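You operate a simulated robot arm through the tools that you are given. There is no shell and no other tool.

You are at the controls of a simulated robot arm. One attempt, no reset.

TASK
Clear the lane jam and run the bottle into the lane before the gate.
Fine: widen the lane to the width on the feed table's card and reset before the start; stop the table after.

Only the result counts: the job must be done as asked and must still hold three seconds after the hand-in. Knocking over, shifting, dropping, spilling or breaking anything else fails it.

THE ROBOT
A 6-joint arm with a fingered hand, fixed in place. Base frame: the origin is at the foot of the arm, x ahead of it, y to its left, z up. Lengths are in mm, angles in degrees, forces in N, time in s.
With the tool pointing down near the work surface it reaches from about 300 to 800 mm from the base axis. Its first joint turns from -166.0 to 166.0 degrees. Payload 4 kg.
The tool frame sits at the grasp point between the pads (the TCP): z along the fingers, y along the line on which they close. The tips reach 26 mm beyond it. The gripper opens to 132 mm. The gripper's body begins 73 mm behind the TCP. The gripper is a hand of 5 fingers: y runs from the thumb to the fingers, the wrist lies at [0, 0, -239] in the tool frame, and closing takes about 1.5 s.
Orientation is told as [roll, pitch, yaw] about the base's x, y, z axes, in that order, counted from this pose: with the fingers straight down and closing along the base's y, the tool's x points along the base's -x, its y along +y and its z along -z.

THE INTERFACE
- The arm moves only by the tool step_arm. Its argument "targets" is a list of rows, each an object (a shift or turn left out is 0, a gripper value left out holds the last) with "xyz": the shift along the tool's x, y, z in mm, a list of three; "rot": the turn, a rotation vector about the tool's x, y, z in degrees, a list of three. In form: [{"xyz": [tx, ty, tz], "rot": [wx, wy, wz]}, ...]. A call has 1 to 20 rows; each row is the pose to reach, as a shift and turn from the pose commanded when the call began, along the tool's axes at that moment. "grip" is the finger opening in mm, from 0 to 132, set as the call begins (left out, the last holds). A row lasts 0.2 s, in which the tool goes at most 50 mm and 8.6 degrees; a call with a longer step from one row to the next is refused whole, and so is a gripper value outside its range. A pose out of reach is approached as far as the arm can. The call stops where the force on the tool passes 90 N (or 10 N more than at its start, if that is more) or the arm is blocked; 0.2 s more then pass. The fingers move at their own pace (about 45 mm/s each) and stop on an object; they squeeze with about 29 N. The grip force told is the motor's: it shows also when the fingers shut on nothing. Time passes only in rows, and 0.2 s behind the last, so rows that repeat a pose let the fingers close. It gives the time, the measured TCP pose, the force on the tool (base axes), the opening and the grip force at its end, in the units of the frame above (readings bear some noise), with the torque about the TCP (base axes, N m) and any sound that the robot's microphone picked up, and new pictures: "show" is both (left out), scene, wrist or none.
- Cameras (640 x 400 px; columns grow to the right, rows downward): "scene" is fixed at [400.6, 501, 1427.7]; the picture's right is [-0.43, -0.90, 0.00], its down [-0.86, 0.41, -0.29] and it looks along [0.27, -0.13, -0.96] (base axes); focal length 214 px, centre (320, 200). "wrist" rides on the gripper at [85, 2, -97] in the tool frame; the picture's right is [-0.02, 1.00, 0.00], its down [-0.75, -0.02, -0.66] and it looks along [-0.66, -0.01, 0.75] (tool axes); focal length 270 px, centre (320, 200). There is no depth. A picture from a camera that has moved, and an enlarged one, comes with that camera's place and axes in the base frame and with its lens.
- preshape(shape): the hand has 5 fingers and takes this shape, open, in about a second: jaw (thumb against the fingers, like two jaws); tri (thumb and two fingers); tip (a fingertip pinch); poke (one finger out to press); point (the index stretched); flat (the hand flat); cup (the hand cupped); fist (a fist). The gripper value then closes the fingers along that shape, each until it touches; the sizes above hold for jaw. It gives what a move gives, with no picture.
- zoom(camera, box): a new picture of the part [left, top, right, bottom] of that camera's present view, enlarged. No time passes.
- hand_in(): hands the job in; it is judged then, once.

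Nothing tells you positions but the pictures and the camera data. Unless the task says otherwise, let go and move clear before handing in.

The tools are called after "Call:" as name(argument=value, ...) on one line, values as JSON. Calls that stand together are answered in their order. step_arm: Moves the arm, as the interface text tells. Its arguments: {"type":"object","properties":{"targets":{"type":"array"},"grip":{"type":"number"},"show":{"type":"string","enum":["both","scene","wrist","none"]}},"required":["targets"]} The other tools are called the same way: preshape (shape) gives the hand a shape; zoom (camera, box) takes an enlarged picture of a part of a camera's view; hand_in () hands the job in.

At the start:

```text
t: 0.0
ee_pos: [232.3, 400.9, 1278.3]
ee_rot: [0.0, 0.0, -0.3]
contact_force: [-0.4, -0.7, -0.5]
torque: [0.01, -0.02, 0.02]
width: 131.7
finger_force: 0.0
shape: jaw
```

scene: 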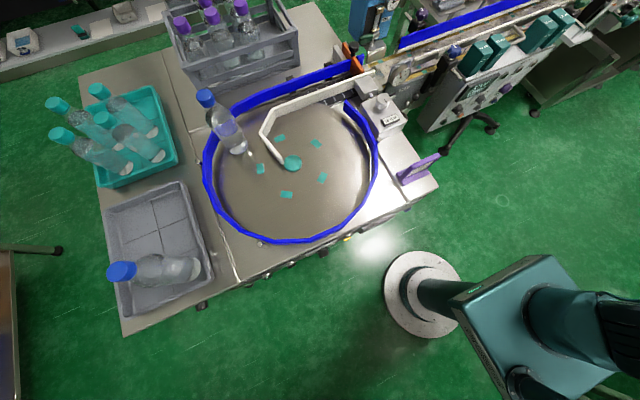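
wrist: 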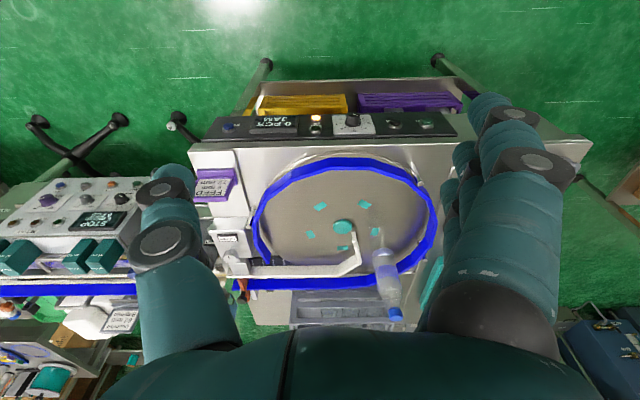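

I see a rotary feed table with a blue rim, a lane guide, a bottle on the disc, crates, and a front panel showing "0-PCK JAM" or similar. I'll zoom in on the details before moving.

Call:
zoom(camera="wrist", box=[180, 90, 500, 290])

Call:
zoom(camera="scene", box=[330, 40, 490, 200])

Call:
zoom(camera="wrist", box=[180, 90, 310, 210])

Call:
zoom(camera="scene", box=[190, 70, 400, 250])

```text
2.00 times, centred on (340, 190) of wrist
camera zoom: at [148.0, 403.7, 1373.9], right [0.03, 1.0, 0.0], down [0.75, -0.02, 0.66], along [0.66, -0.02, -0.75], focal length 541 px, centre (280, 220)
```

zoom: 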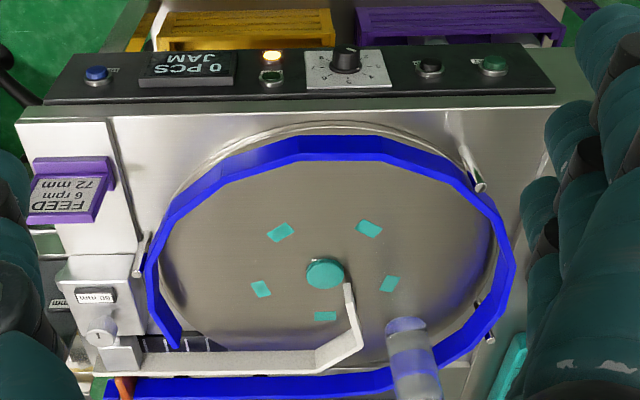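

```text
2.50 times, centred on (410, 120) of scene
camera zoom: at [400.6, 501.0, 1427.7], right [-0.43, -0.9, 0.0], down [-0.86, 0.41, -0.29], along [0.27, -0.13, -0.96], focal length 536 px, centre (95, 400)
```

zoom: 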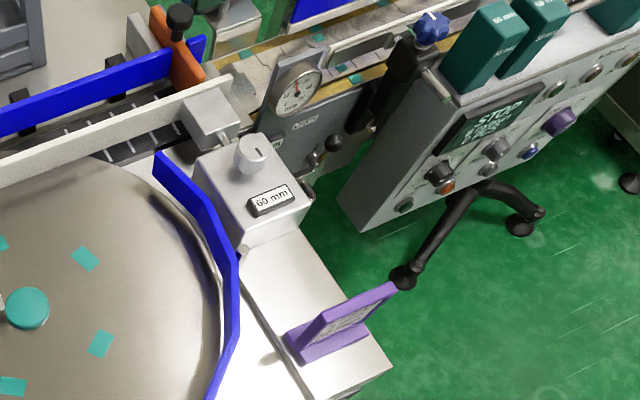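

```text
3.33 times, centred on (245, 150) of wrist
camera zoom: at [148.0, 403.7, 1373.9], right [0.03, 1.0, 0.0], down [0.75, -0.02, 0.66], along [0.66, -0.02, -0.75], focal length 901 px, centre (570, 367)
```

zoom: 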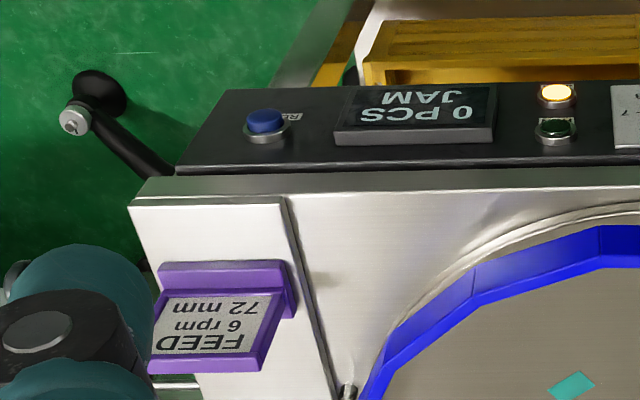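

```text
2.22 times, centred on (295, 160) of scene
camera zoom: at [400.6, 501.0, 1427.7], right [-0.43, -0.9, 0.0], down [-0.86, 0.41, -0.29], along [0.27, -0.13, -0.96], focal length 477 px, centre (376, 289)
```

zoom: 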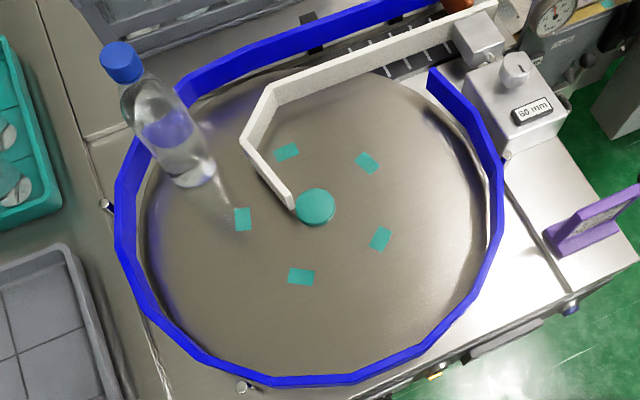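

The feed table's card reads "FEED, 6 rpm, 72 mm", and the lane display shows 60 mm. By triangulation the hub is near (692,450,870), the lane knob near (711,165,948), and the front panel near x=440, z=758. I'll zoom tighter to read the panel labels.

Call:
zoom(camera="wrist", box=[210, 105, 290, 155])

Call:
zoom(camera="wrist", box=[300, 100, 380, 150])

Call:
zoom(camera="wrist", box=[370, 100, 450, 150])

Call:
zoom(camera="wrist", box=[190, 215, 290, 300])

Call:
zoom(camera="scene", box=[340, 60, 430, 130])

Call:
zoom(camera="scene", box=[190, 70, 290, 170])

```text
8.00 times, centred on (250, 130) of wrist
camera zoom: at [148.0, 403.7, 1373.9], right [0.03, 1.0, 0.0], down [0.75, -0.02, 0.66], along [0.66, -0.02, -0.75], focal length 2162 px, centre (880, 760)
```

zoom: 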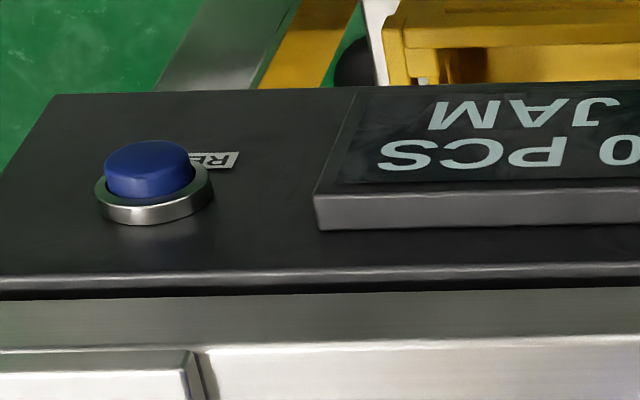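

```text
8.00 times, centred on (340, 125) of wrist
camera zoom: at [148.0, 403.7, 1373.9], right [0.03, 1.0, 0.0], down [0.75, -0.02, 0.66], along [0.66, -0.02, -0.75], focal length 2162 px, centre (160, 800)
```

zoom: 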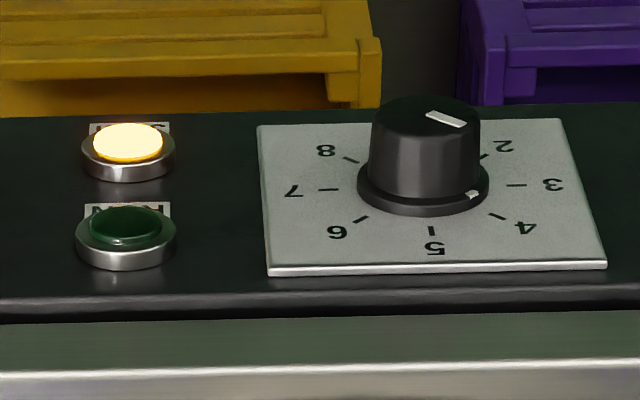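

```text
8.00 times, centred on (410, 125) of wrist
camera zoom: at [148.0, 403.7, 1373.9], right [0.03, 1.0, 0.0], down [0.75, -0.02, 0.66], along [0.66, -0.02, -0.75], focal length 2162 px, centre (-400, 800)
```

zoom: 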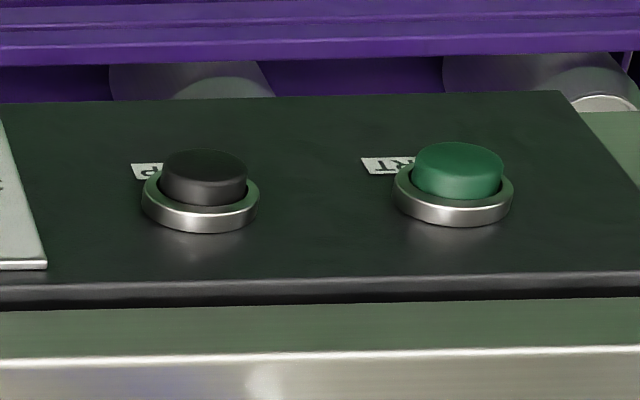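

```text
4.71 times, centred on (240, 258) of wrist
camera zoom: at [148.0, 403.7, 1373.9], right [0.03, 1.0, 0.0], down [0.75, -0.02, 0.66], along [0.66, -0.02, -0.75], focal length 1272 px, centre (696, -71)
```

zoom: 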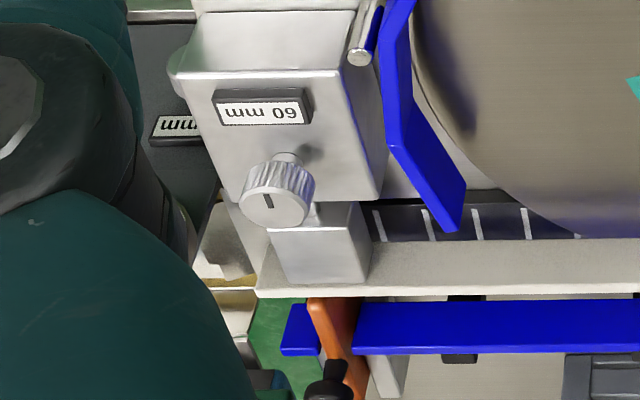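

```text
5.71 times, centred on (385, 95) of scene
camera zoom: at [400.6, 501.0, 1427.7], right [-0.43, -0.9, 0.0], down [-0.86, 0.41, -0.29], along [0.27, -0.13, -0.96], focal length 1226 px, centre (-51, 800)
```

zoom: 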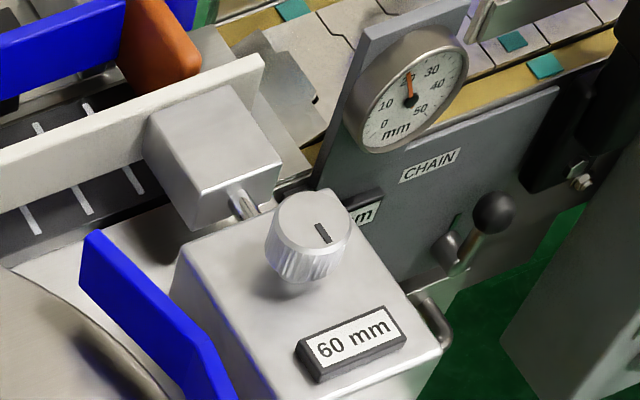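

```text
4.00 times, centred on (240, 120) of scene
camera zoom: at [400.6, 501.0, 1427.7], right [-0.43, -0.9, 0.0], down [-0.86, 0.41, -0.29], along [0.27, -0.13, -0.96], focal length 858 px, centre (640, 520)
```

zoom: 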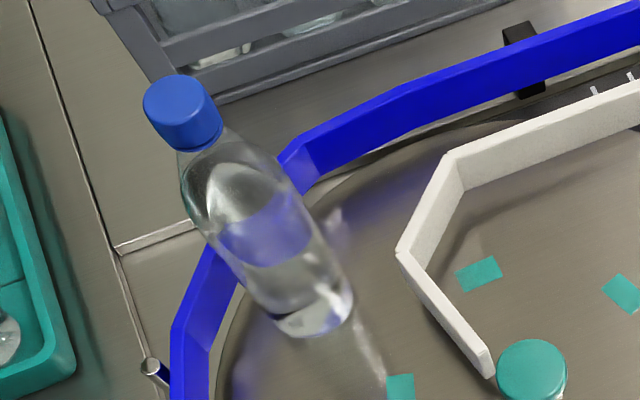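

The amber JAM lamp is lit, and the buttons run RESET (blue), STOP (black) and START (green), with the speed dial on 4. The lane-width knob is near (726,151,944). I'll try the fingertip-pinch shape and move toward a closer view of the lane.

Call:
preshape(shape="tip")

Call:
step_arm(targets=[{"xyz": [-40, -20, 0]}, {"xyz": [-80, -40, 0]}, {"xyz": [-120, -60, 0]}, {"xyz": [-160, -80, 0]}, {"xyz": [-190, -110, 0]}, {"xyz": [-220, -140, 0]}, {"xyz": [-250, -170, 0]}, {"xyz": [-280, -200, 0]}, {"xyz": [-300, -225, 0]}, {"xyz": [-320, -250, 0]}])

```text
t: 0.9
ee_pos: [234.2, 399.7, 1277.6]
ee_rot: [-0.1, 0.0, -0.6]
contact_force: [-0.2, 0.6, 0.6]
torque: [0.0, 0.0, -0.01]
width: 131.9
finger_force: 0.1
shape: tip
```

```text
t: 3.1
ee_pos: [553.7, 149.0, 1275.9]
ee_rot: [0.1, 0.0, -0.2]
contact_force: [-0.4, 0.8, 0.7]
torque: [0.02, -0.02, -0.01]
width: 131.5
finger_force: 0.1
shape: tip
camera wrist: at [469.0, 151.9, 1371.9], right [0.02, 1.0, 0.0], down [0.75, -0.02, 0.66], along [0.66, -0.02, -0.75], focal length 270 px, centre (320, 200)
```

scene: 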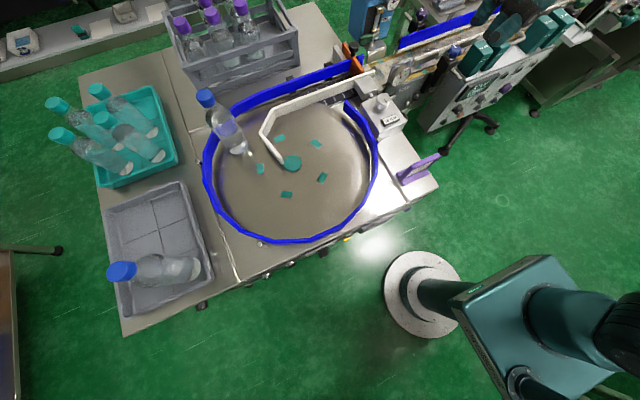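
wrist: 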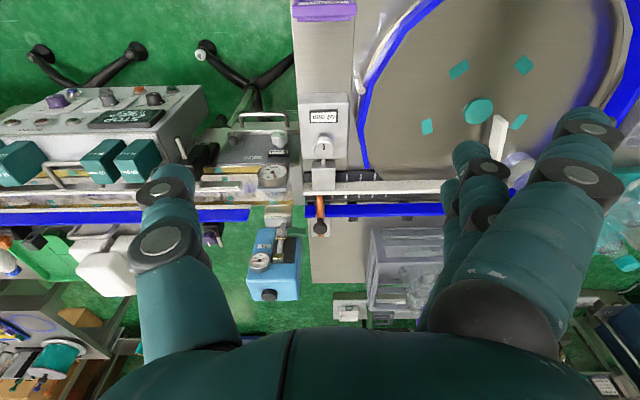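

I'm now above the lane end and can see the knob box, the white guide, the orange gate and a dark gauge panel to its left. Next I zoom in for the knob geometry and its clearances.

Call:
zoom(camera="wrist", box=[240, 80, 400, 240])

Call:
zoom(camera="wrist", box=[290, 90, 370, 140])

Call:
zoom(camera="wrist", box=[290, 135, 370, 185])

Call:
zoom(camera="wrist", box=[290, 175, 370, 225])

```text
2.50 times, centred on (320, 160) of wrist
camera zoom: at [469.0, 151.9, 1371.9], right [0.02, 1.0, 0.0], down [0.75, -0.02, 0.66], along [0.66, -0.02, -0.75], focal length 676 px, centre (320, 300)
```

zoom: 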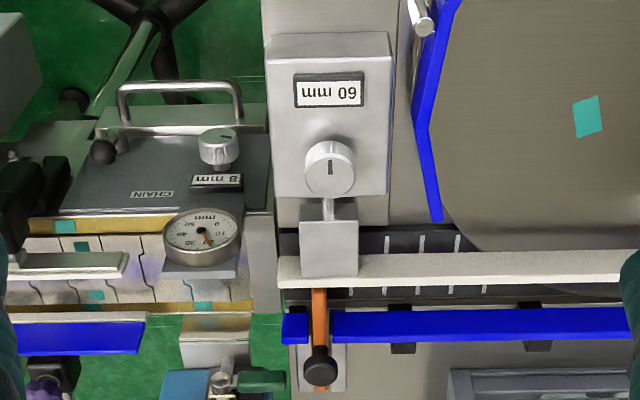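

```text
8.00 times, centred on (330, 115) of wrist
camera zoom: at [469.0, 151.9, 1371.9], right [0.02, 1.0, 0.0], down [0.75, -0.02, 0.66], along [0.66, -0.02, -0.75], focal length 2162 px, centre (240, 880)
```

zoom: 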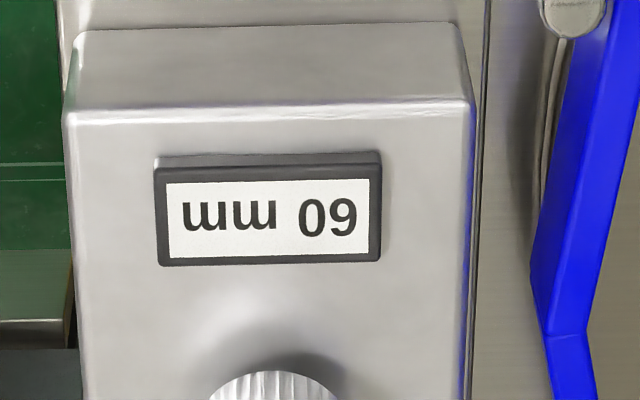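

```text
8.00 times, centred on (330, 160) of wrist
camera zoom: at [469.0, 151.9, 1371.9], right [0.02, 1.0, 0.0], down [0.75, -0.02, 0.66], along [0.66, -0.02, -0.75], focal length 2162 px, centre (240, 520)
```

zoom: 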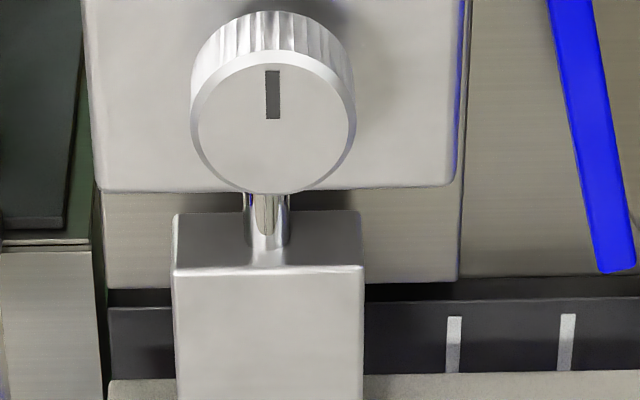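

```text
8.00 times, centred on (330, 200) of wrist
camera zoom: at [469.0, 151.9, 1371.9], right [0.02, 1.0, 0.0], down [0.75, -0.02, 0.66], along [0.66, -0.02, -0.75], focal length 2162 px, centre (240, 200)
```

zoom: 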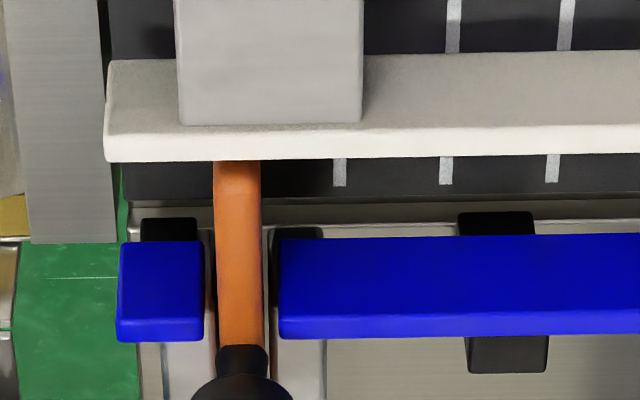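

The knob's top is about 37 mm across, at (725,152,944). The guide mount sits lower and behind it, and the gauge lies about 100 mm to the right. I'll close the pinch partway in mid-air to see where the fingertips meet.

Call:
step_arm(targets=[{}, {}, {}, {}, {}, {}, {}], grip=38, show="wrist")

```text
t: 4.7
ee_pos: [552.8, 148.1, 1276.3]
ee_rot: [0.0, 0.0, -0.3]
contact_force: [-0.1, -0.3, 1.1]
torque: [0.02, -0.01, 0.01]
width: 38.4
finger_force: 0.0
shape: tip
camera wrist: at [468.9, 152.2, 1371.8], right [0.03, 1.0, 0.0], down [0.75, -0.02, 0.66], along [0.66, -0.02, -0.75], focal length 270 px, centre (320, 200)
```

wrist: 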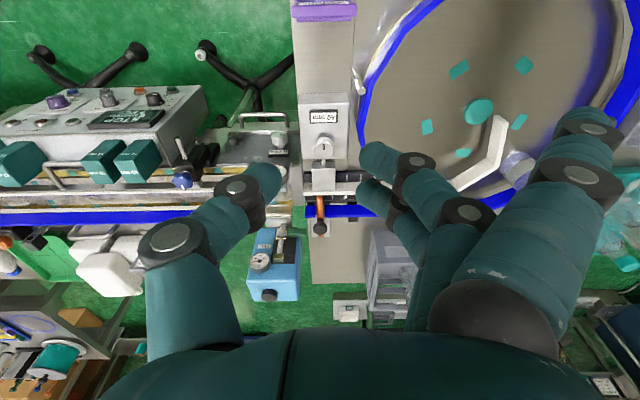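

In the tip shape the thumb and two fingers meet around the picture centre, but one finger stays stretched outward. I'll compare that with the tri shape.

Call:
preshape(shape="tri")

Call:
step_arm(targets=[{}, {}, {}, {}, {}, {}, {}], grip=50, show="wrist")

```text
t: 5.6
ee_pos: [553.2, 150.5, 1276.1]
ee_rot: [0.1, -0.1, -0.3]
contact_force: [0.6, 0.0, 0.3]
torque: [0.01, -0.02, -0.02]
width: 131.8
finger_force: 0.1
shape: tri
```

```text
t: 7.2
ee_pos: [553.9, 149.2, 1275.9]
ee_rot: [-0.1, 0.0, -0.2]
contact_force: [-0.8, -0.1, -0.7]
torque: [0.02, -0.08, 0.01]
width: 51.0
finger_force: 0.2
shape: tri
camera wrist: at [468.9, 152.2, 1371.8], right [0.03, 1.0, 0.0], down [0.75, -0.02, 0.66], along [0.66, -0.02, -0.75], focal length 270 px, centre (320, 200)
```

wrist: 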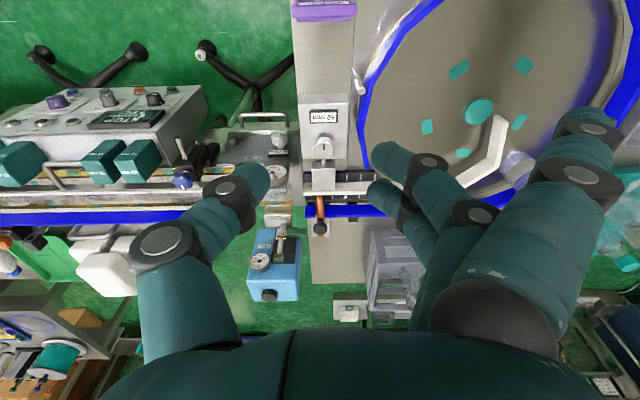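

Tri also gives a clean three-finger pinch around the TCP. I'll move over the knob, staying about 100 mm above it, and check alignment.

Call:
step_arm(targets=[{"xyz": [-40, 0, 30]}, {"xyz": [-80, 1, 60]}, {"xyz": [-115, 1, 95]}, {"xyz": [-145, 2, 130]}, {"xyz": [-172, 2, 165]}, {"xyz": [-172, 2, 200]}, {"xyz": [-172, 2, 230]}], grip=62)

```text
t: 8.8
ee_pos: [721.8, 151.5, 1048.3]
ee_rot: [0.1, 0.0, -0.4]
contact_force: [0.3, 0.1, 0.6]
torque: [-0.01, 0.02, -0.03]
width: 61.2
finger_force: 0.0
shape: tri
camera wrist: at [639.9, 153.9, 1145.3], right [0.03, 1.0, 0.0], down [0.75, -0.02, 0.66], along [0.66, -0.02, -0.75], focal length 270 px, centre (320, 200)
```

scene: 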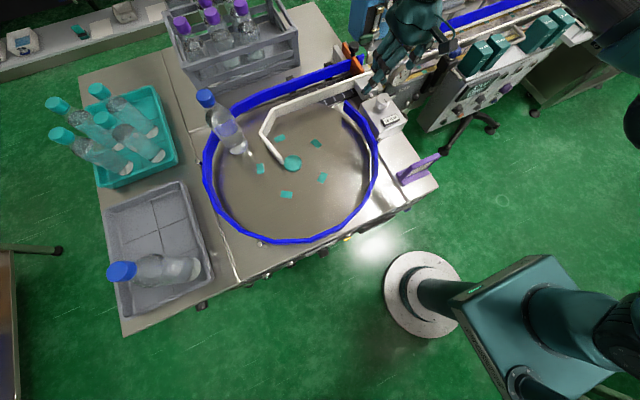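
wrist: 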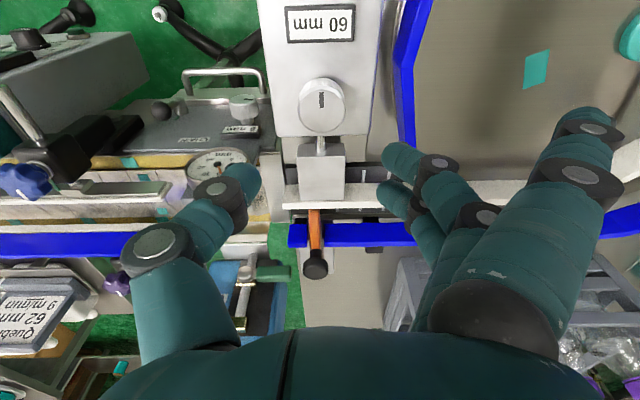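

I'm above the knob with the fingers straddling it. I'll zoom to refine the knob centre.

Call:
zoom(camera="wrist", box=[272, 60, 372, 160])

Call:
zoom(camera="scene", box=[330, 20, 470, 130])

```text
4.00 times, centred on (322, 110) of wrist
camera zoom: at [639.9, 153.9, 1145.3], right [0.03, 1.0, 0.0], down [0.75, -0.02, 0.66], along [0.66, -0.02, -0.75], focal length 1081 px, centre (312, 560)
```

zoom: 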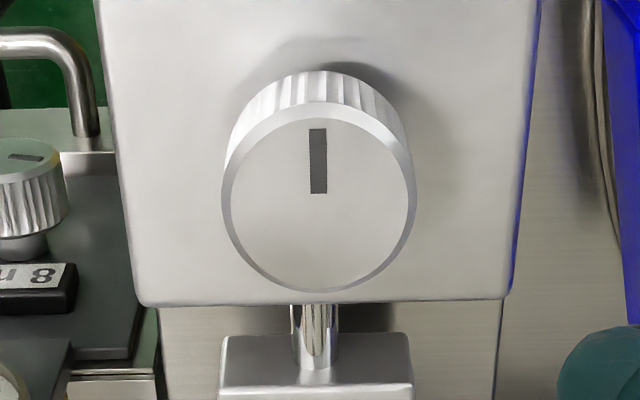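

```text
3.64 times, centred on (400, 75) of scene
camera zoom: at [400.6, 501.0, 1427.7], right [-0.43, -0.9, 0.0], down [-0.86, 0.41, -0.29], along [0.27, -0.13, -0.96], focal length 780 px, centre (29, 654)
```

zoom: 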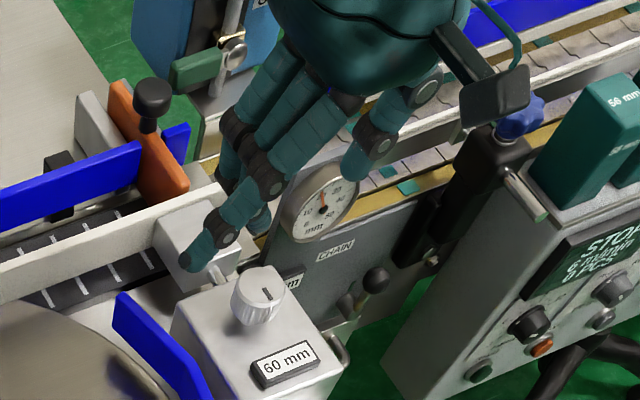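

The knob centre is confirmed at (725,152), so I'm well aligned. I'll descend part way and check that the outer finger clears the blue rail.

Call:
step_arm(targets=[{"xyz": [0, 1, 20]}, {"xyz": [0, 1, 40]}, {"xyz": [0, 1, 60]}])

Call:
zoom(camera="scene", box=[330, 50, 440, 140])

```text
t: 9.6
ee_pos: [725.2, 150.7, 991.7]
ee_rot: [0.0, -0.1, -0.3]
contact_force: [-0.1, -0.2, 0.1]
torque: [-0.02, -0.01, -0.01]
width: 61.1
finger_force: 0.2
shape: tri
camera wrist: at [641.3, 154.7, 1087.1], right [0.03, 1.0, 0.0], down [0.75, -0.02, 0.66], along [0.66, -0.02, -0.75], focal length 270 px, centre (320, 200)
```

scene: 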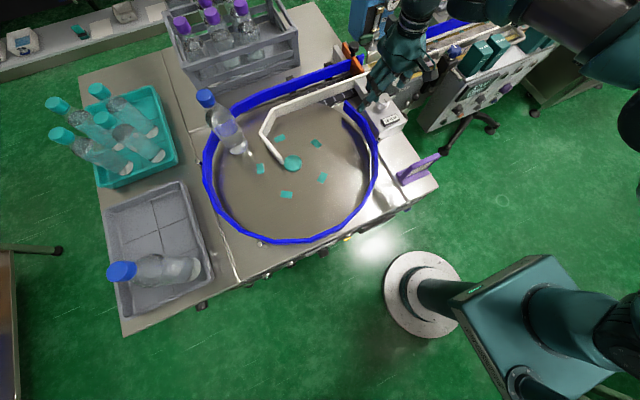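
wrist: 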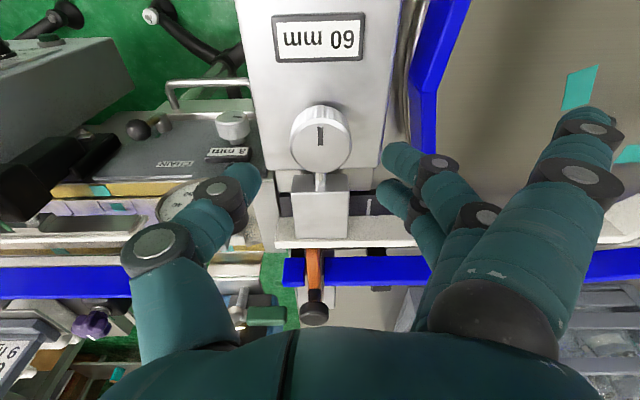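

```text
4.44 times, centred on (385, 95) of scene
camera zoom: at [400.6, 501.0, 1427.7], right [-0.43, -0.9, 0.0], down [-0.86, 0.41, -0.29], along [0.27, -0.13, -0.96], focal length 953 px, centre (31, 667)
```

zoom: 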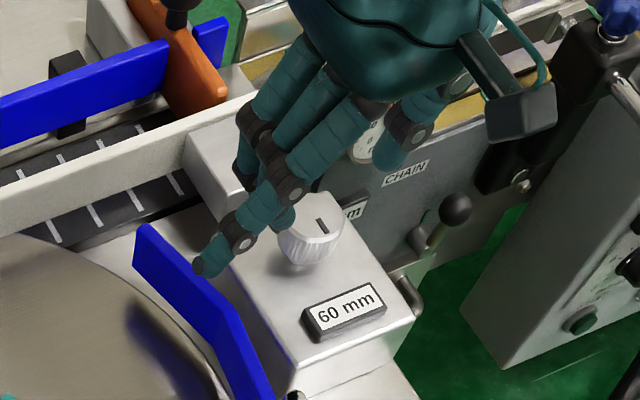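

The outer finger's tip is about level with the TCP, so it will still clear the rail (top near z=910) by roughly 35 mm. I'll go down to z≈950 and close on the knob.

Call:
step_arm(targets=[{"xyz": [0, 0, 20]}, {"xyz": [0, 0, 40]}, {"xyz": [0, 0, 40]}])

Call:
step_arm(targets=[{}, {}, {}, {}, {}], grip=28)

Call:
zoom(camera="scene", box=[330, 50, 440, 140])

```text
t: 10.4
ee_pos: [724.0, 149.7, 949.4]
ee_rot: [0.0, 0.0, -0.3]
contact_force: [0.2, -0.4, -0.1]
torque: [0.0, -0.01, 0.01]
width: 60.8
finger_force: 0.0
shape: tri
camera wrist: at [640.8, 154.1, 1045.5], right [0.03, 1.0, 0.0], down [0.75, -0.02, 0.66], along [0.66, -0.02, -0.75], focal length 270 px, centre (320, 200)
```

scene: 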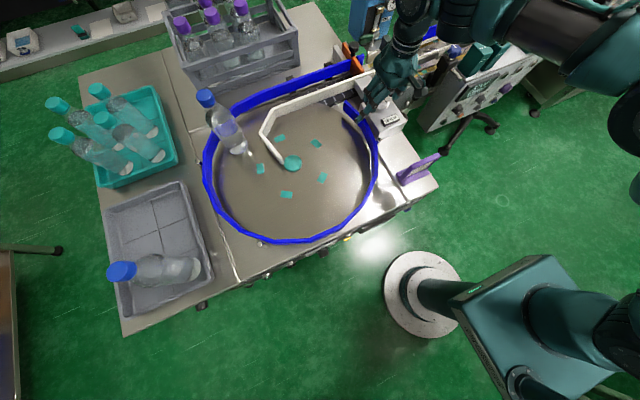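
wrist: 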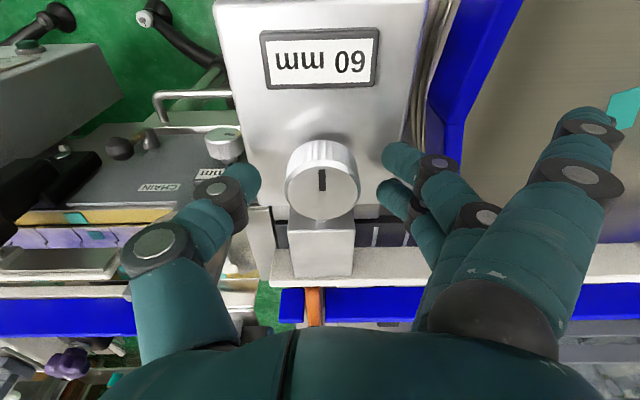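

```text
t: 11.6
ee_pos: [723.5, 151.3, 950.0]
ee_rot: [0.1, 0.0, -0.4]
contact_force: [-0.7, 0.0, -3.1]
torque: [0.04, 0.0, 0.0]
width: 28.8
finger_force: 29.3
shape: tri
camera wrist: at [640.8, 154.1, 1045.6], right [0.03, 1.0, 0.0], down [0.75, -0.02, 0.66], along [0.66, -0.02, -0.75], focal length 270 px, centre (320, 200)
```

scene: 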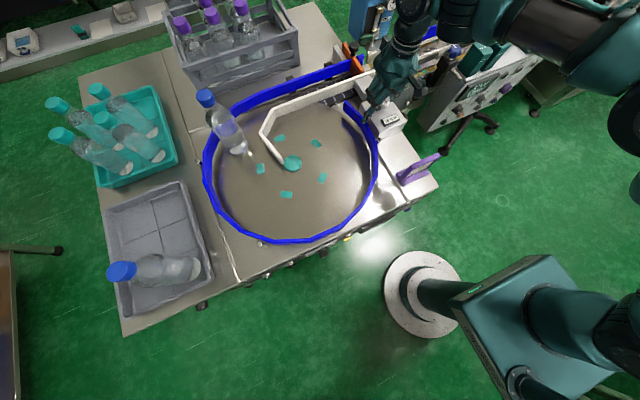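
wrist: 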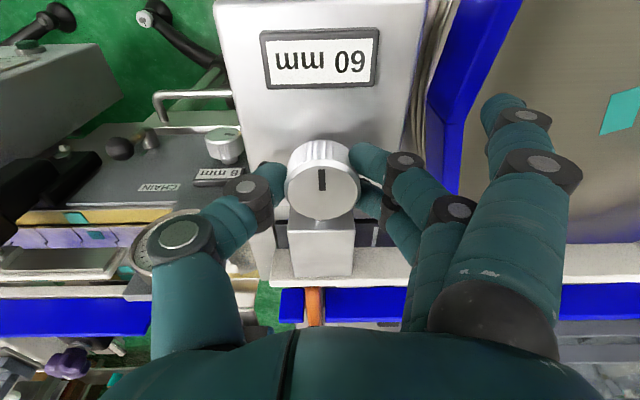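

```text
4.44 times, centred on (385, 95) of scene
camera zoom: at [400.6, 501.0, 1427.7], right [-0.43, -0.9, 0.0], down [-0.86, 0.41, -0.29], along [0.27, -0.13, -0.96], focal length 953 px, centre (31, 667)
```

zoom: 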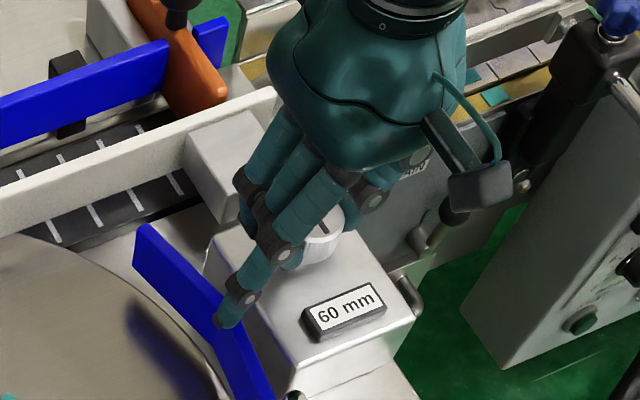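

The knob is gripped with 29 N. I'll test a small clockwise turn of about 16° and read the display.

Call:
step_arm(targets=[{"rot": [0, 0, 4]}, {"rot": [0, 0, 8]}, {"rot": [0, 0, 12]}, {"rot": [0, 0, 16]}, {"rot": [0, 0, 16]}], show="wrist")

Call:
zoom(camera="scene", box=[350, 80, 420, 130])

```text
t: 12.8
ee_pos: [724.0, 151.3, 949.5]
ee_rot: [0.0, -0.1, -16.4]
contact_force: [9.0, 0.4, 1.8]
torque: [0.04, -0.18, 0.03]
width: 28.9
finger_force: 29.0
shape: tri
camera wrist: at [643.7, 177.5, 1045.3], right [0.3, 0.95, 0.0], down [0.72, -0.23, 0.66], along [0.63, -0.2, -0.75], focal length 270 px, centre (320, 200)
```

wrist: 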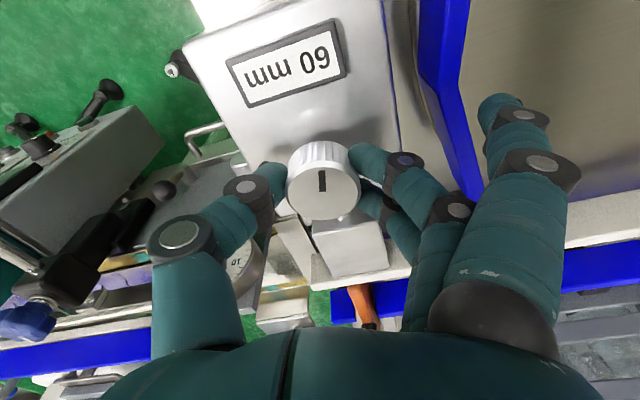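

```text
8.00 times, centred on (385, 105) of scene
camera zoom: at [400.6, 501.0, 1427.7], right [-0.43, -0.9, 0.0], down [-0.86, 0.41, -0.29], along [0.27, -0.13, -0.96], focal length 1716 px, centre (-200, 960)
```

zoom: 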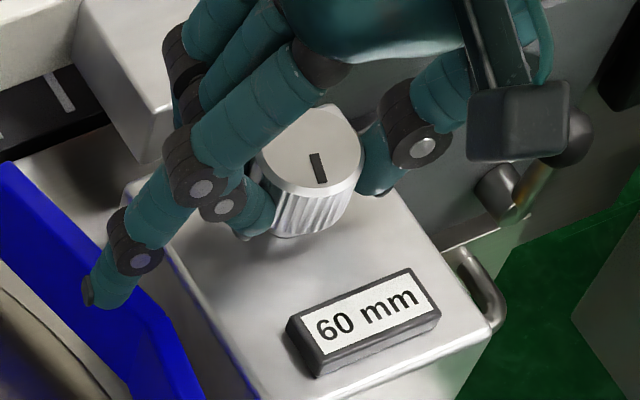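

The knob turned with the hand, since its pointer stays fixed in the wrist view, but the display still reads 60. I'll continue clockwise a bit more.

Call:
step_arm(targets=[{"rot": [0, 0, 4]}, {"rot": [0, 0, 8]}, {"rot": [0, 0, 12]}, {"rot": [0, 0, 16]}, {"rot": [0, 0, 20]}, {"rot": [0, 0, 20]}], show="wrist")

Call:
zoom(camera="scene", box=[350, 80, 420, 130])

```text
t: 14.2
ee_pos: [724.0, 150.3, 948.5]
ee_rot: [0.0, -0.1, -36.3]
contact_force: [6.6, 4.4, 4.6]
torque: [0.17, -0.19, 0.02]
width: 29.0
finger_force: 29.5
shape: tri
camera wrist: at [656.8, 203.5, 1045.1], right [0.61, 0.79, 0.0], down [0.6, -0.46, 0.66], along [0.52, -0.4, -0.75], focal length 270 px, centre (320, 200)
```

wrist: 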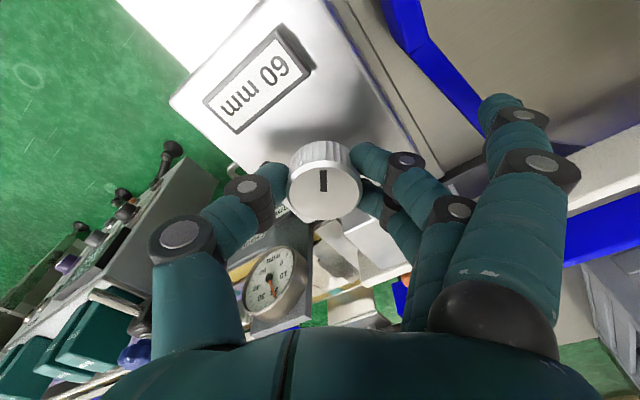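

```text
8.00 times, centred on (385, 105) of scene
camera zoom: at [400.6, 501.0, 1427.7], right [-0.43, -0.9, 0.0], down [-0.86, 0.41, -0.29], along [0.27, -0.13, -0.96], focal length 1716 px, centre (-200, 960)
```

zoom: 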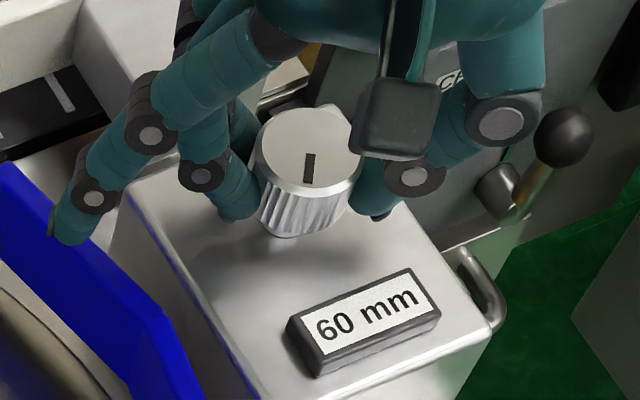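

The knob has turned about 36° but the display hasn't changed. I'll check whether the white guide moved.

Call:
zoom(camera="scene", box=[340, 60, 430, 130])

Call:
zoom(camera="scene", box=[260, 60, 390, 140])

Call:
zoom(camera="scene", box=[372, 105, 412, 130])

```text
5.71 times, centred on (385, 95) of scene
camera zoom: at [400.6, 501.0, 1427.7], right [-0.43, -0.9, 0.0], down [-0.86, 0.41, -0.29], along [0.27, -0.13, -0.96], focal length 1226 px, centre (-51, 800)
```

zoom: 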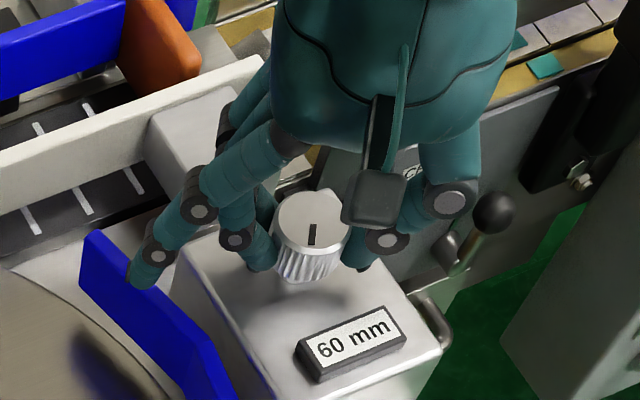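

```text
4.92 times, centred on (325, 100) of scene
camera zoom: at [400.6, 501.0, 1427.7], right [-0.43, -0.9, 0.0], down [-0.86, 0.41, -0.29], along [0.27, -0.13, -0.96], focal length 1056 px, centre (295, 692)
```

zoom: 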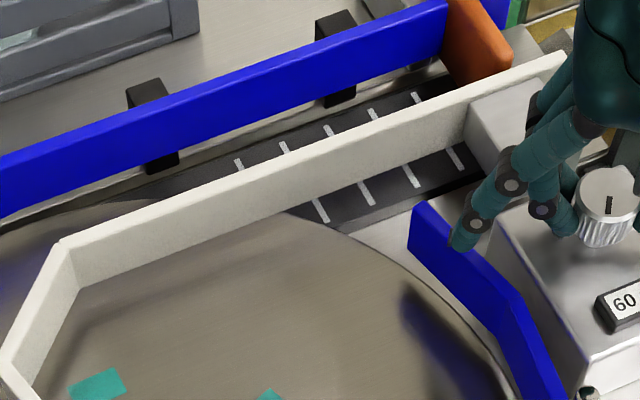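

```text
16.00 times, centred on (392, 118) of scene
camera zoom: at [400.6, 501.0, 1427.7], right [-0.43, -0.9, 0.0], down [-0.86, 0.41, -0.29], along [0.27, -0.13, -0.96], focal length 3432 px, centre (-832, 1520)
```

zoom: 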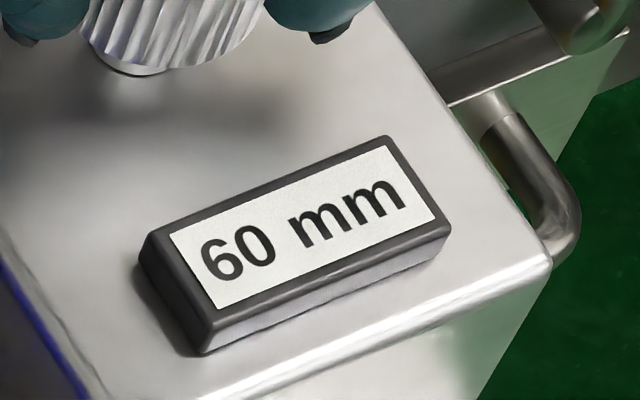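

The guide didn't move noticeably, so I'll turn the other way, back past the start and beyond.

Call:
step_arm(targets=[{"rot": [0, 0, -6]}, {"rot": [0, 0, -12]}, {"rot": [0, 0, -18]}, {"rot": [0, 0, -24]}, {"rot": [0, 0, -30]}, {"rot": [0, 0, -36]}, {"rot": [0, 0, -42]}, {"rot": [0, 0, -48]}, {"rot": [0, 0, -54]}, {"rot": [0, 0, -60]}, {"rot": [0, 0, -66]}, {"rot": [0, 0, -72]}, {"rot": [0, 0, -72]}], show="wrist")

Call:
zoom(camera="scene", box=[340, 60, 430, 130])

```text
t: 17.0
ee_pos: [724.0, 150.3, 948.1]
ee_rot: [-0.2, -0.1, 35.8]
contact_force: [21.0, 9.5, 19.0]
torque: [0.13, -0.43, -0.02]
width: 29.7
finger_force: 28.7
shape: tri
camera wrist: at [654.9, 103.7, 1044.0], right [-0.57, 0.82, 0.0], down [0.62, 0.43, 0.66], along [0.54, 0.37, -0.75], focal length 270 px, centre (320, 200)
```

wrist: 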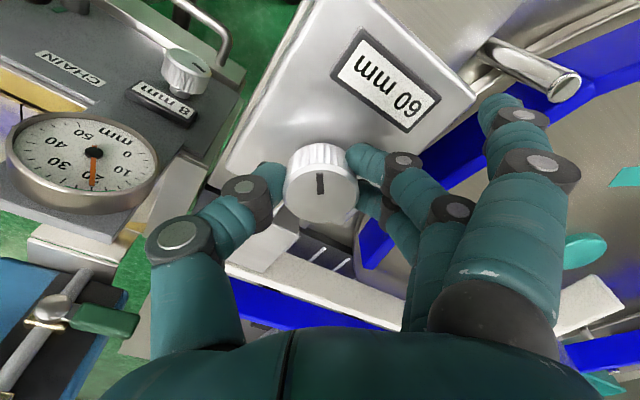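

```text
5.71 times, centred on (385, 95) of scene
camera zoom: at [400.6, 501.0, 1427.7], right [-0.43, -0.9, 0.0], down [-0.86, 0.41, -0.29], along [0.27, -0.13, -0.96], focal length 1226 px, centre (-51, 800)
```

zoom: 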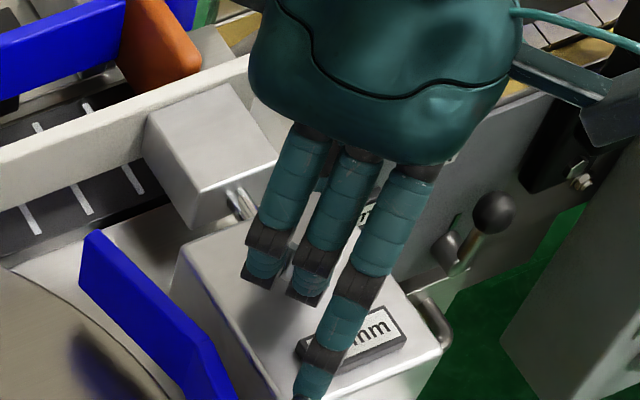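

Call:
zoom(camera="wrist", box=[320, 20, 450, 140])

Call:
zoom(camera="scene", box=[260, 60, 390, 140])

```text
3.33 times, centred on (385, 80) of wrist
camera zoom: at [654.9, 103.7, 1044.0], right [-0.57, 0.82, 0.0], down [0.62, 0.43, 0.66], along [0.54, 0.37, -0.75], focal length 901 px, centre (103, 600)
```

zoom: 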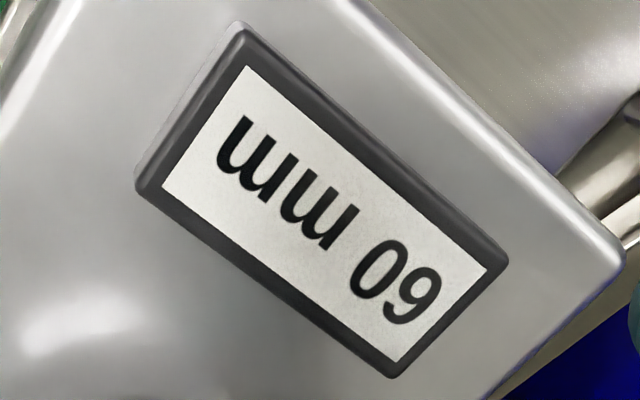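

```text
4.92 times, centred on (325, 100) of scene
camera zoom: at [400.6, 501.0, 1427.7], right [-0.43, -0.9, 0.0], down [-0.86, 0.41, -0.29], along [0.27, -0.13, -0.96], focal length 1056 px, centre (295, 692)
```

zoom: 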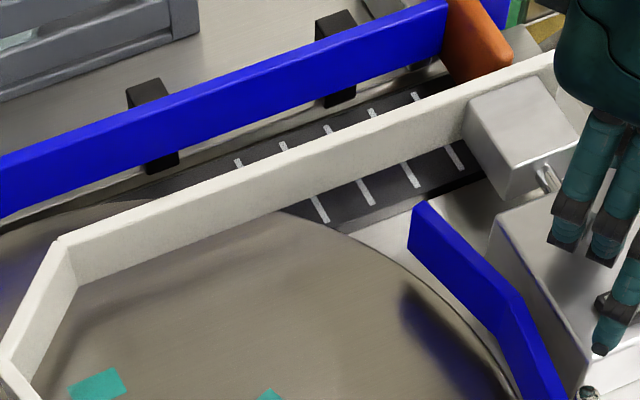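

Neither direction changed the display within ±36°, and the outer finger may be brushing the display housing here, given the 19 N vertical force. I'll record a precise view of the guide before turning further clockwise for comparison.

Call:
zoom(camera="scene", box=[352, 68, 392, 93])

Call:
zoom(camera="scene", box=[372, 105, 412, 130])

Call:
zoom(camera="wrist", box=[440, 60, 600, 220])

```text
16.00 times, centred on (372, 80) of scene
camera zoom: at [400.6, 501.0, 1427.7], right [-0.43, -0.9, 0.0], down [-0.86, 0.41, -0.29], along [0.27, -0.13, -0.96], focal length 3432 px, centre (-512, 2112)
```

zoom: 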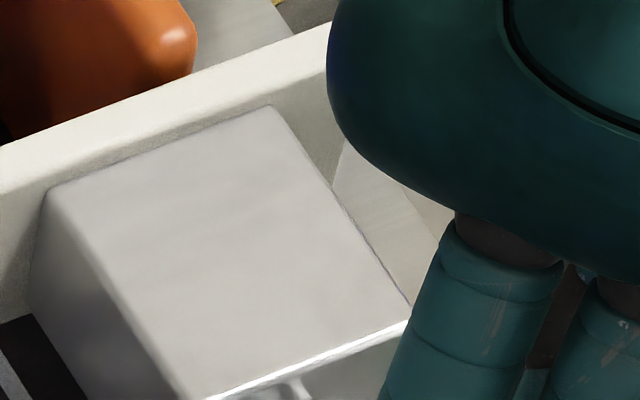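

```text
16.00 times, centred on (392, 118) of scene
camera zoom: at [400.6, 501.0, 1427.7], right [-0.43, -0.9, 0.0], down [-0.86, 0.41, -0.29], along [0.27, -0.13, -0.96], focal length 3432 px, centre (-832, 1520)
```

zoom: 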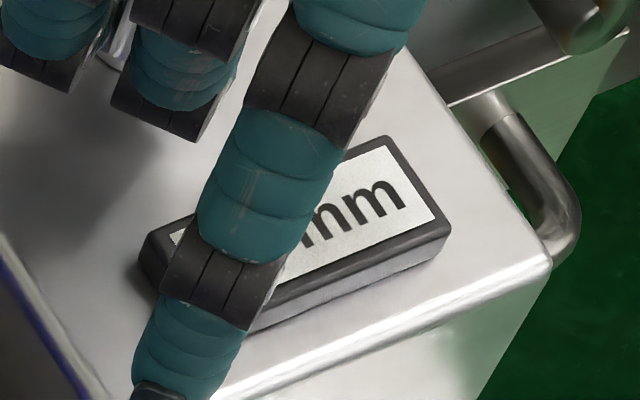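

```text
2.50 times, centred on (520, 140) of wrist
camera zoom: at [654.9, 103.7, 1044.0], right [-0.57, 0.82, 0.0], down [0.62, 0.43, 0.66], along [0.54, 0.37, -0.75], focal length 676 px, centre (-180, 350)
```

zoom: 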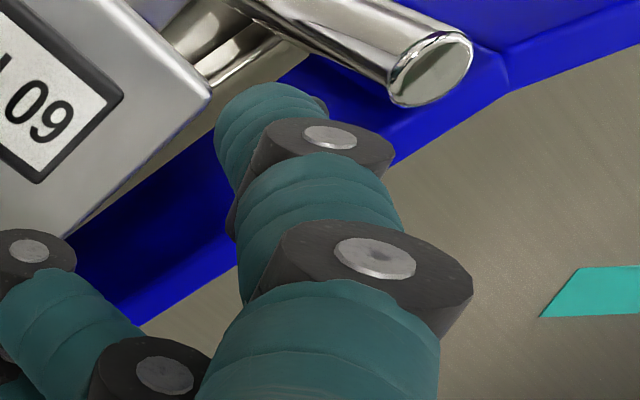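

Call:
step_arm(targets=[{"rot": [0, 0, 8]}, {"rot": [0, 0, 16]}, {"rot": [0, 0, 24]}, {"rot": [0, 0, 32]}, {"rot": [0, 0, 40]}, {"rot": [0, 0, 48]}, {"rot": [0, 0, 56]}, {"rot": [0, 0, 64]}, {"rot": [0, 0, 72]}, {"rot": [0, 0, 80]}, {"rot": [0, 0, 88]}, {"rot": [0, 0, 96]}, {"rot": [0, 0, 104]}, {"rot": [0, 0, 112]}, {"rot": [0, 0, 112]}], show="wrist")

Call:
zoom(camera="scene", box=[340, 60, 430, 130])

Call:
zoom(camera="scene", box=[352, 68, 392, 93])

```text
t: 20.2
ee_pos: [723.1, 152.8, 948.9]
ee_rot: [0.0, 0.0, -76.3]
contact_force: [-6.2, 14.9, 14.0]
torque: [0.26, 0.0, 0.05]
width: 30.1
finger_force: 29.0
shape: tri
camera wrist: at [705.3, 235.6, 1044.1], right [0.98, 0.22, 0.0], down [0.16, -0.73, 0.66], along [0.14, -0.64, -0.75], focal length 270 px, centre (320, 200)
```

wrist: 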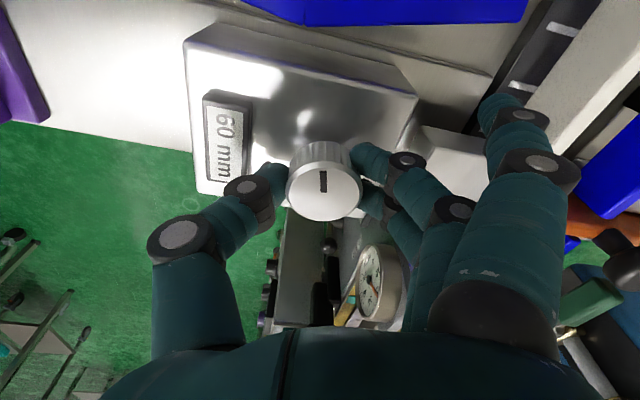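

```text
5.71 times, centred on (385, 95) of scene
camera zoom: at [400.6, 501.0, 1427.7], right [-0.43, -0.9, 0.0], down [-0.86, 0.41, -0.29], along [0.27, -0.13, -0.96], focal length 1226 px, centre (-51, 800)
```

zoom: 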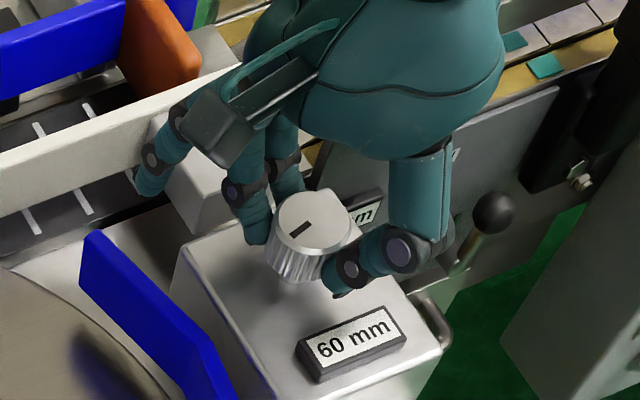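

```text
16.00 times, centred on (372, 80) of scene
camera zoom: at [400.6, 501.0, 1427.7], right [-0.43, -0.9, 0.0], down [-0.86, 0.41, -0.29], along [0.27, -0.13, -0.96], focal length 3432 px, centre (-512, 2112)
```

zoom: 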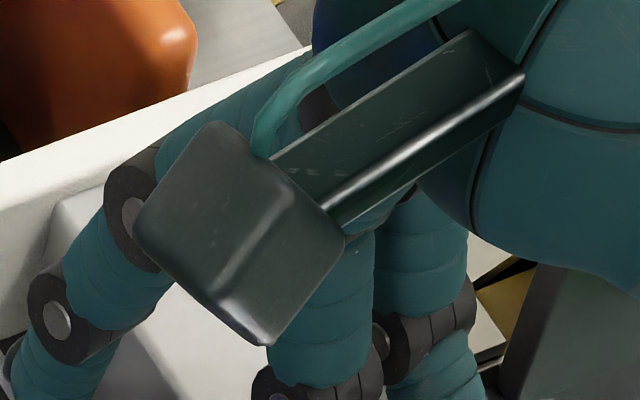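

Compared with the earlier view, the guide seems to have shifted slightly toward the arm, which widens the lane, so clockwise looks right with a small mm-per-turn. I'll keep turning clockwise.

Call:
step_arm(targets=[{"rot": [0, 0, 8]}, {"rot": [0, 0, 16]}, {"rot": [0, 0, 24]}, {"rot": [0, 0, 32]}, {"rot": [0, 0, 40]}, {"rot": [0, 0, 40]}], show="wrist")

Call:
zoom(camera="scene", box=[340, 60, 430, 130])

Call:
zoom(camera="scene", box=[352, 68, 392, 93])

```text
t: 21.6
ee_pos: [722.4, 152.0, 948.5]
ee_rot: [0.3, 0.0, -116.3]
contact_force: [14.1, 37.0, 12.6]
torque: [0.59, -0.26, 0.04]
width: 30.0
finger_force: 29.2
shape: tri
camera wrist: at [762.8, 228.1, 1044.4], right [0.89, -0.46, 0.0], down [-0.35, -0.67, 0.66], along [-0.3, -0.58, -0.75], focal length 270 px, centre (320, 200)
```

wrist: 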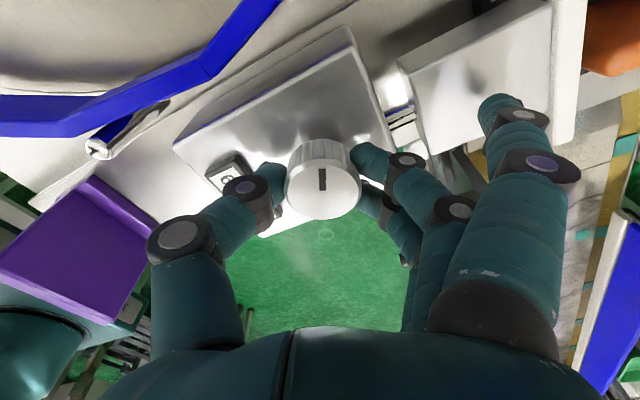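

```text
5.71 times, centred on (385, 95) of scene
camera zoom: at [400.6, 501.0, 1427.7], right [-0.43, -0.9, 0.0], down [-0.86, 0.41, -0.29], along [0.27, -0.13, -0.96], focal length 1226 px, centre (-51, 800)
```

zoom: 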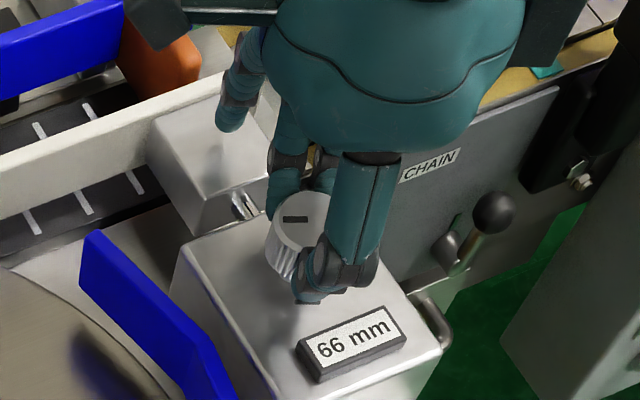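

```text
16.00 times, centred on (372, 80) of scene
camera zoom: at [400.6, 501.0, 1427.7], right [-0.43, -0.9, 0.0], down [-0.86, 0.41, -0.29], along [0.27, -0.13, -0.96], focal length 3432 px, centre (-512, 2112)
```

zoom: 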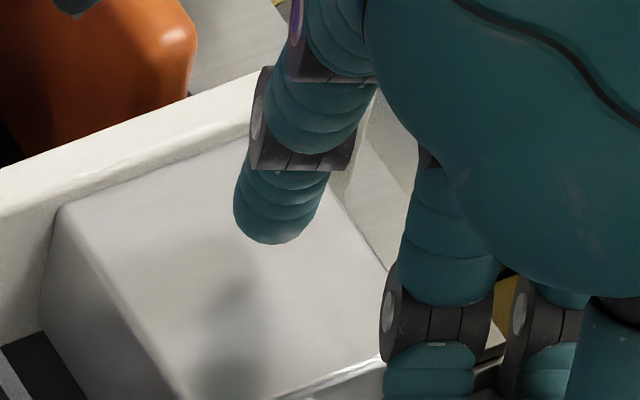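

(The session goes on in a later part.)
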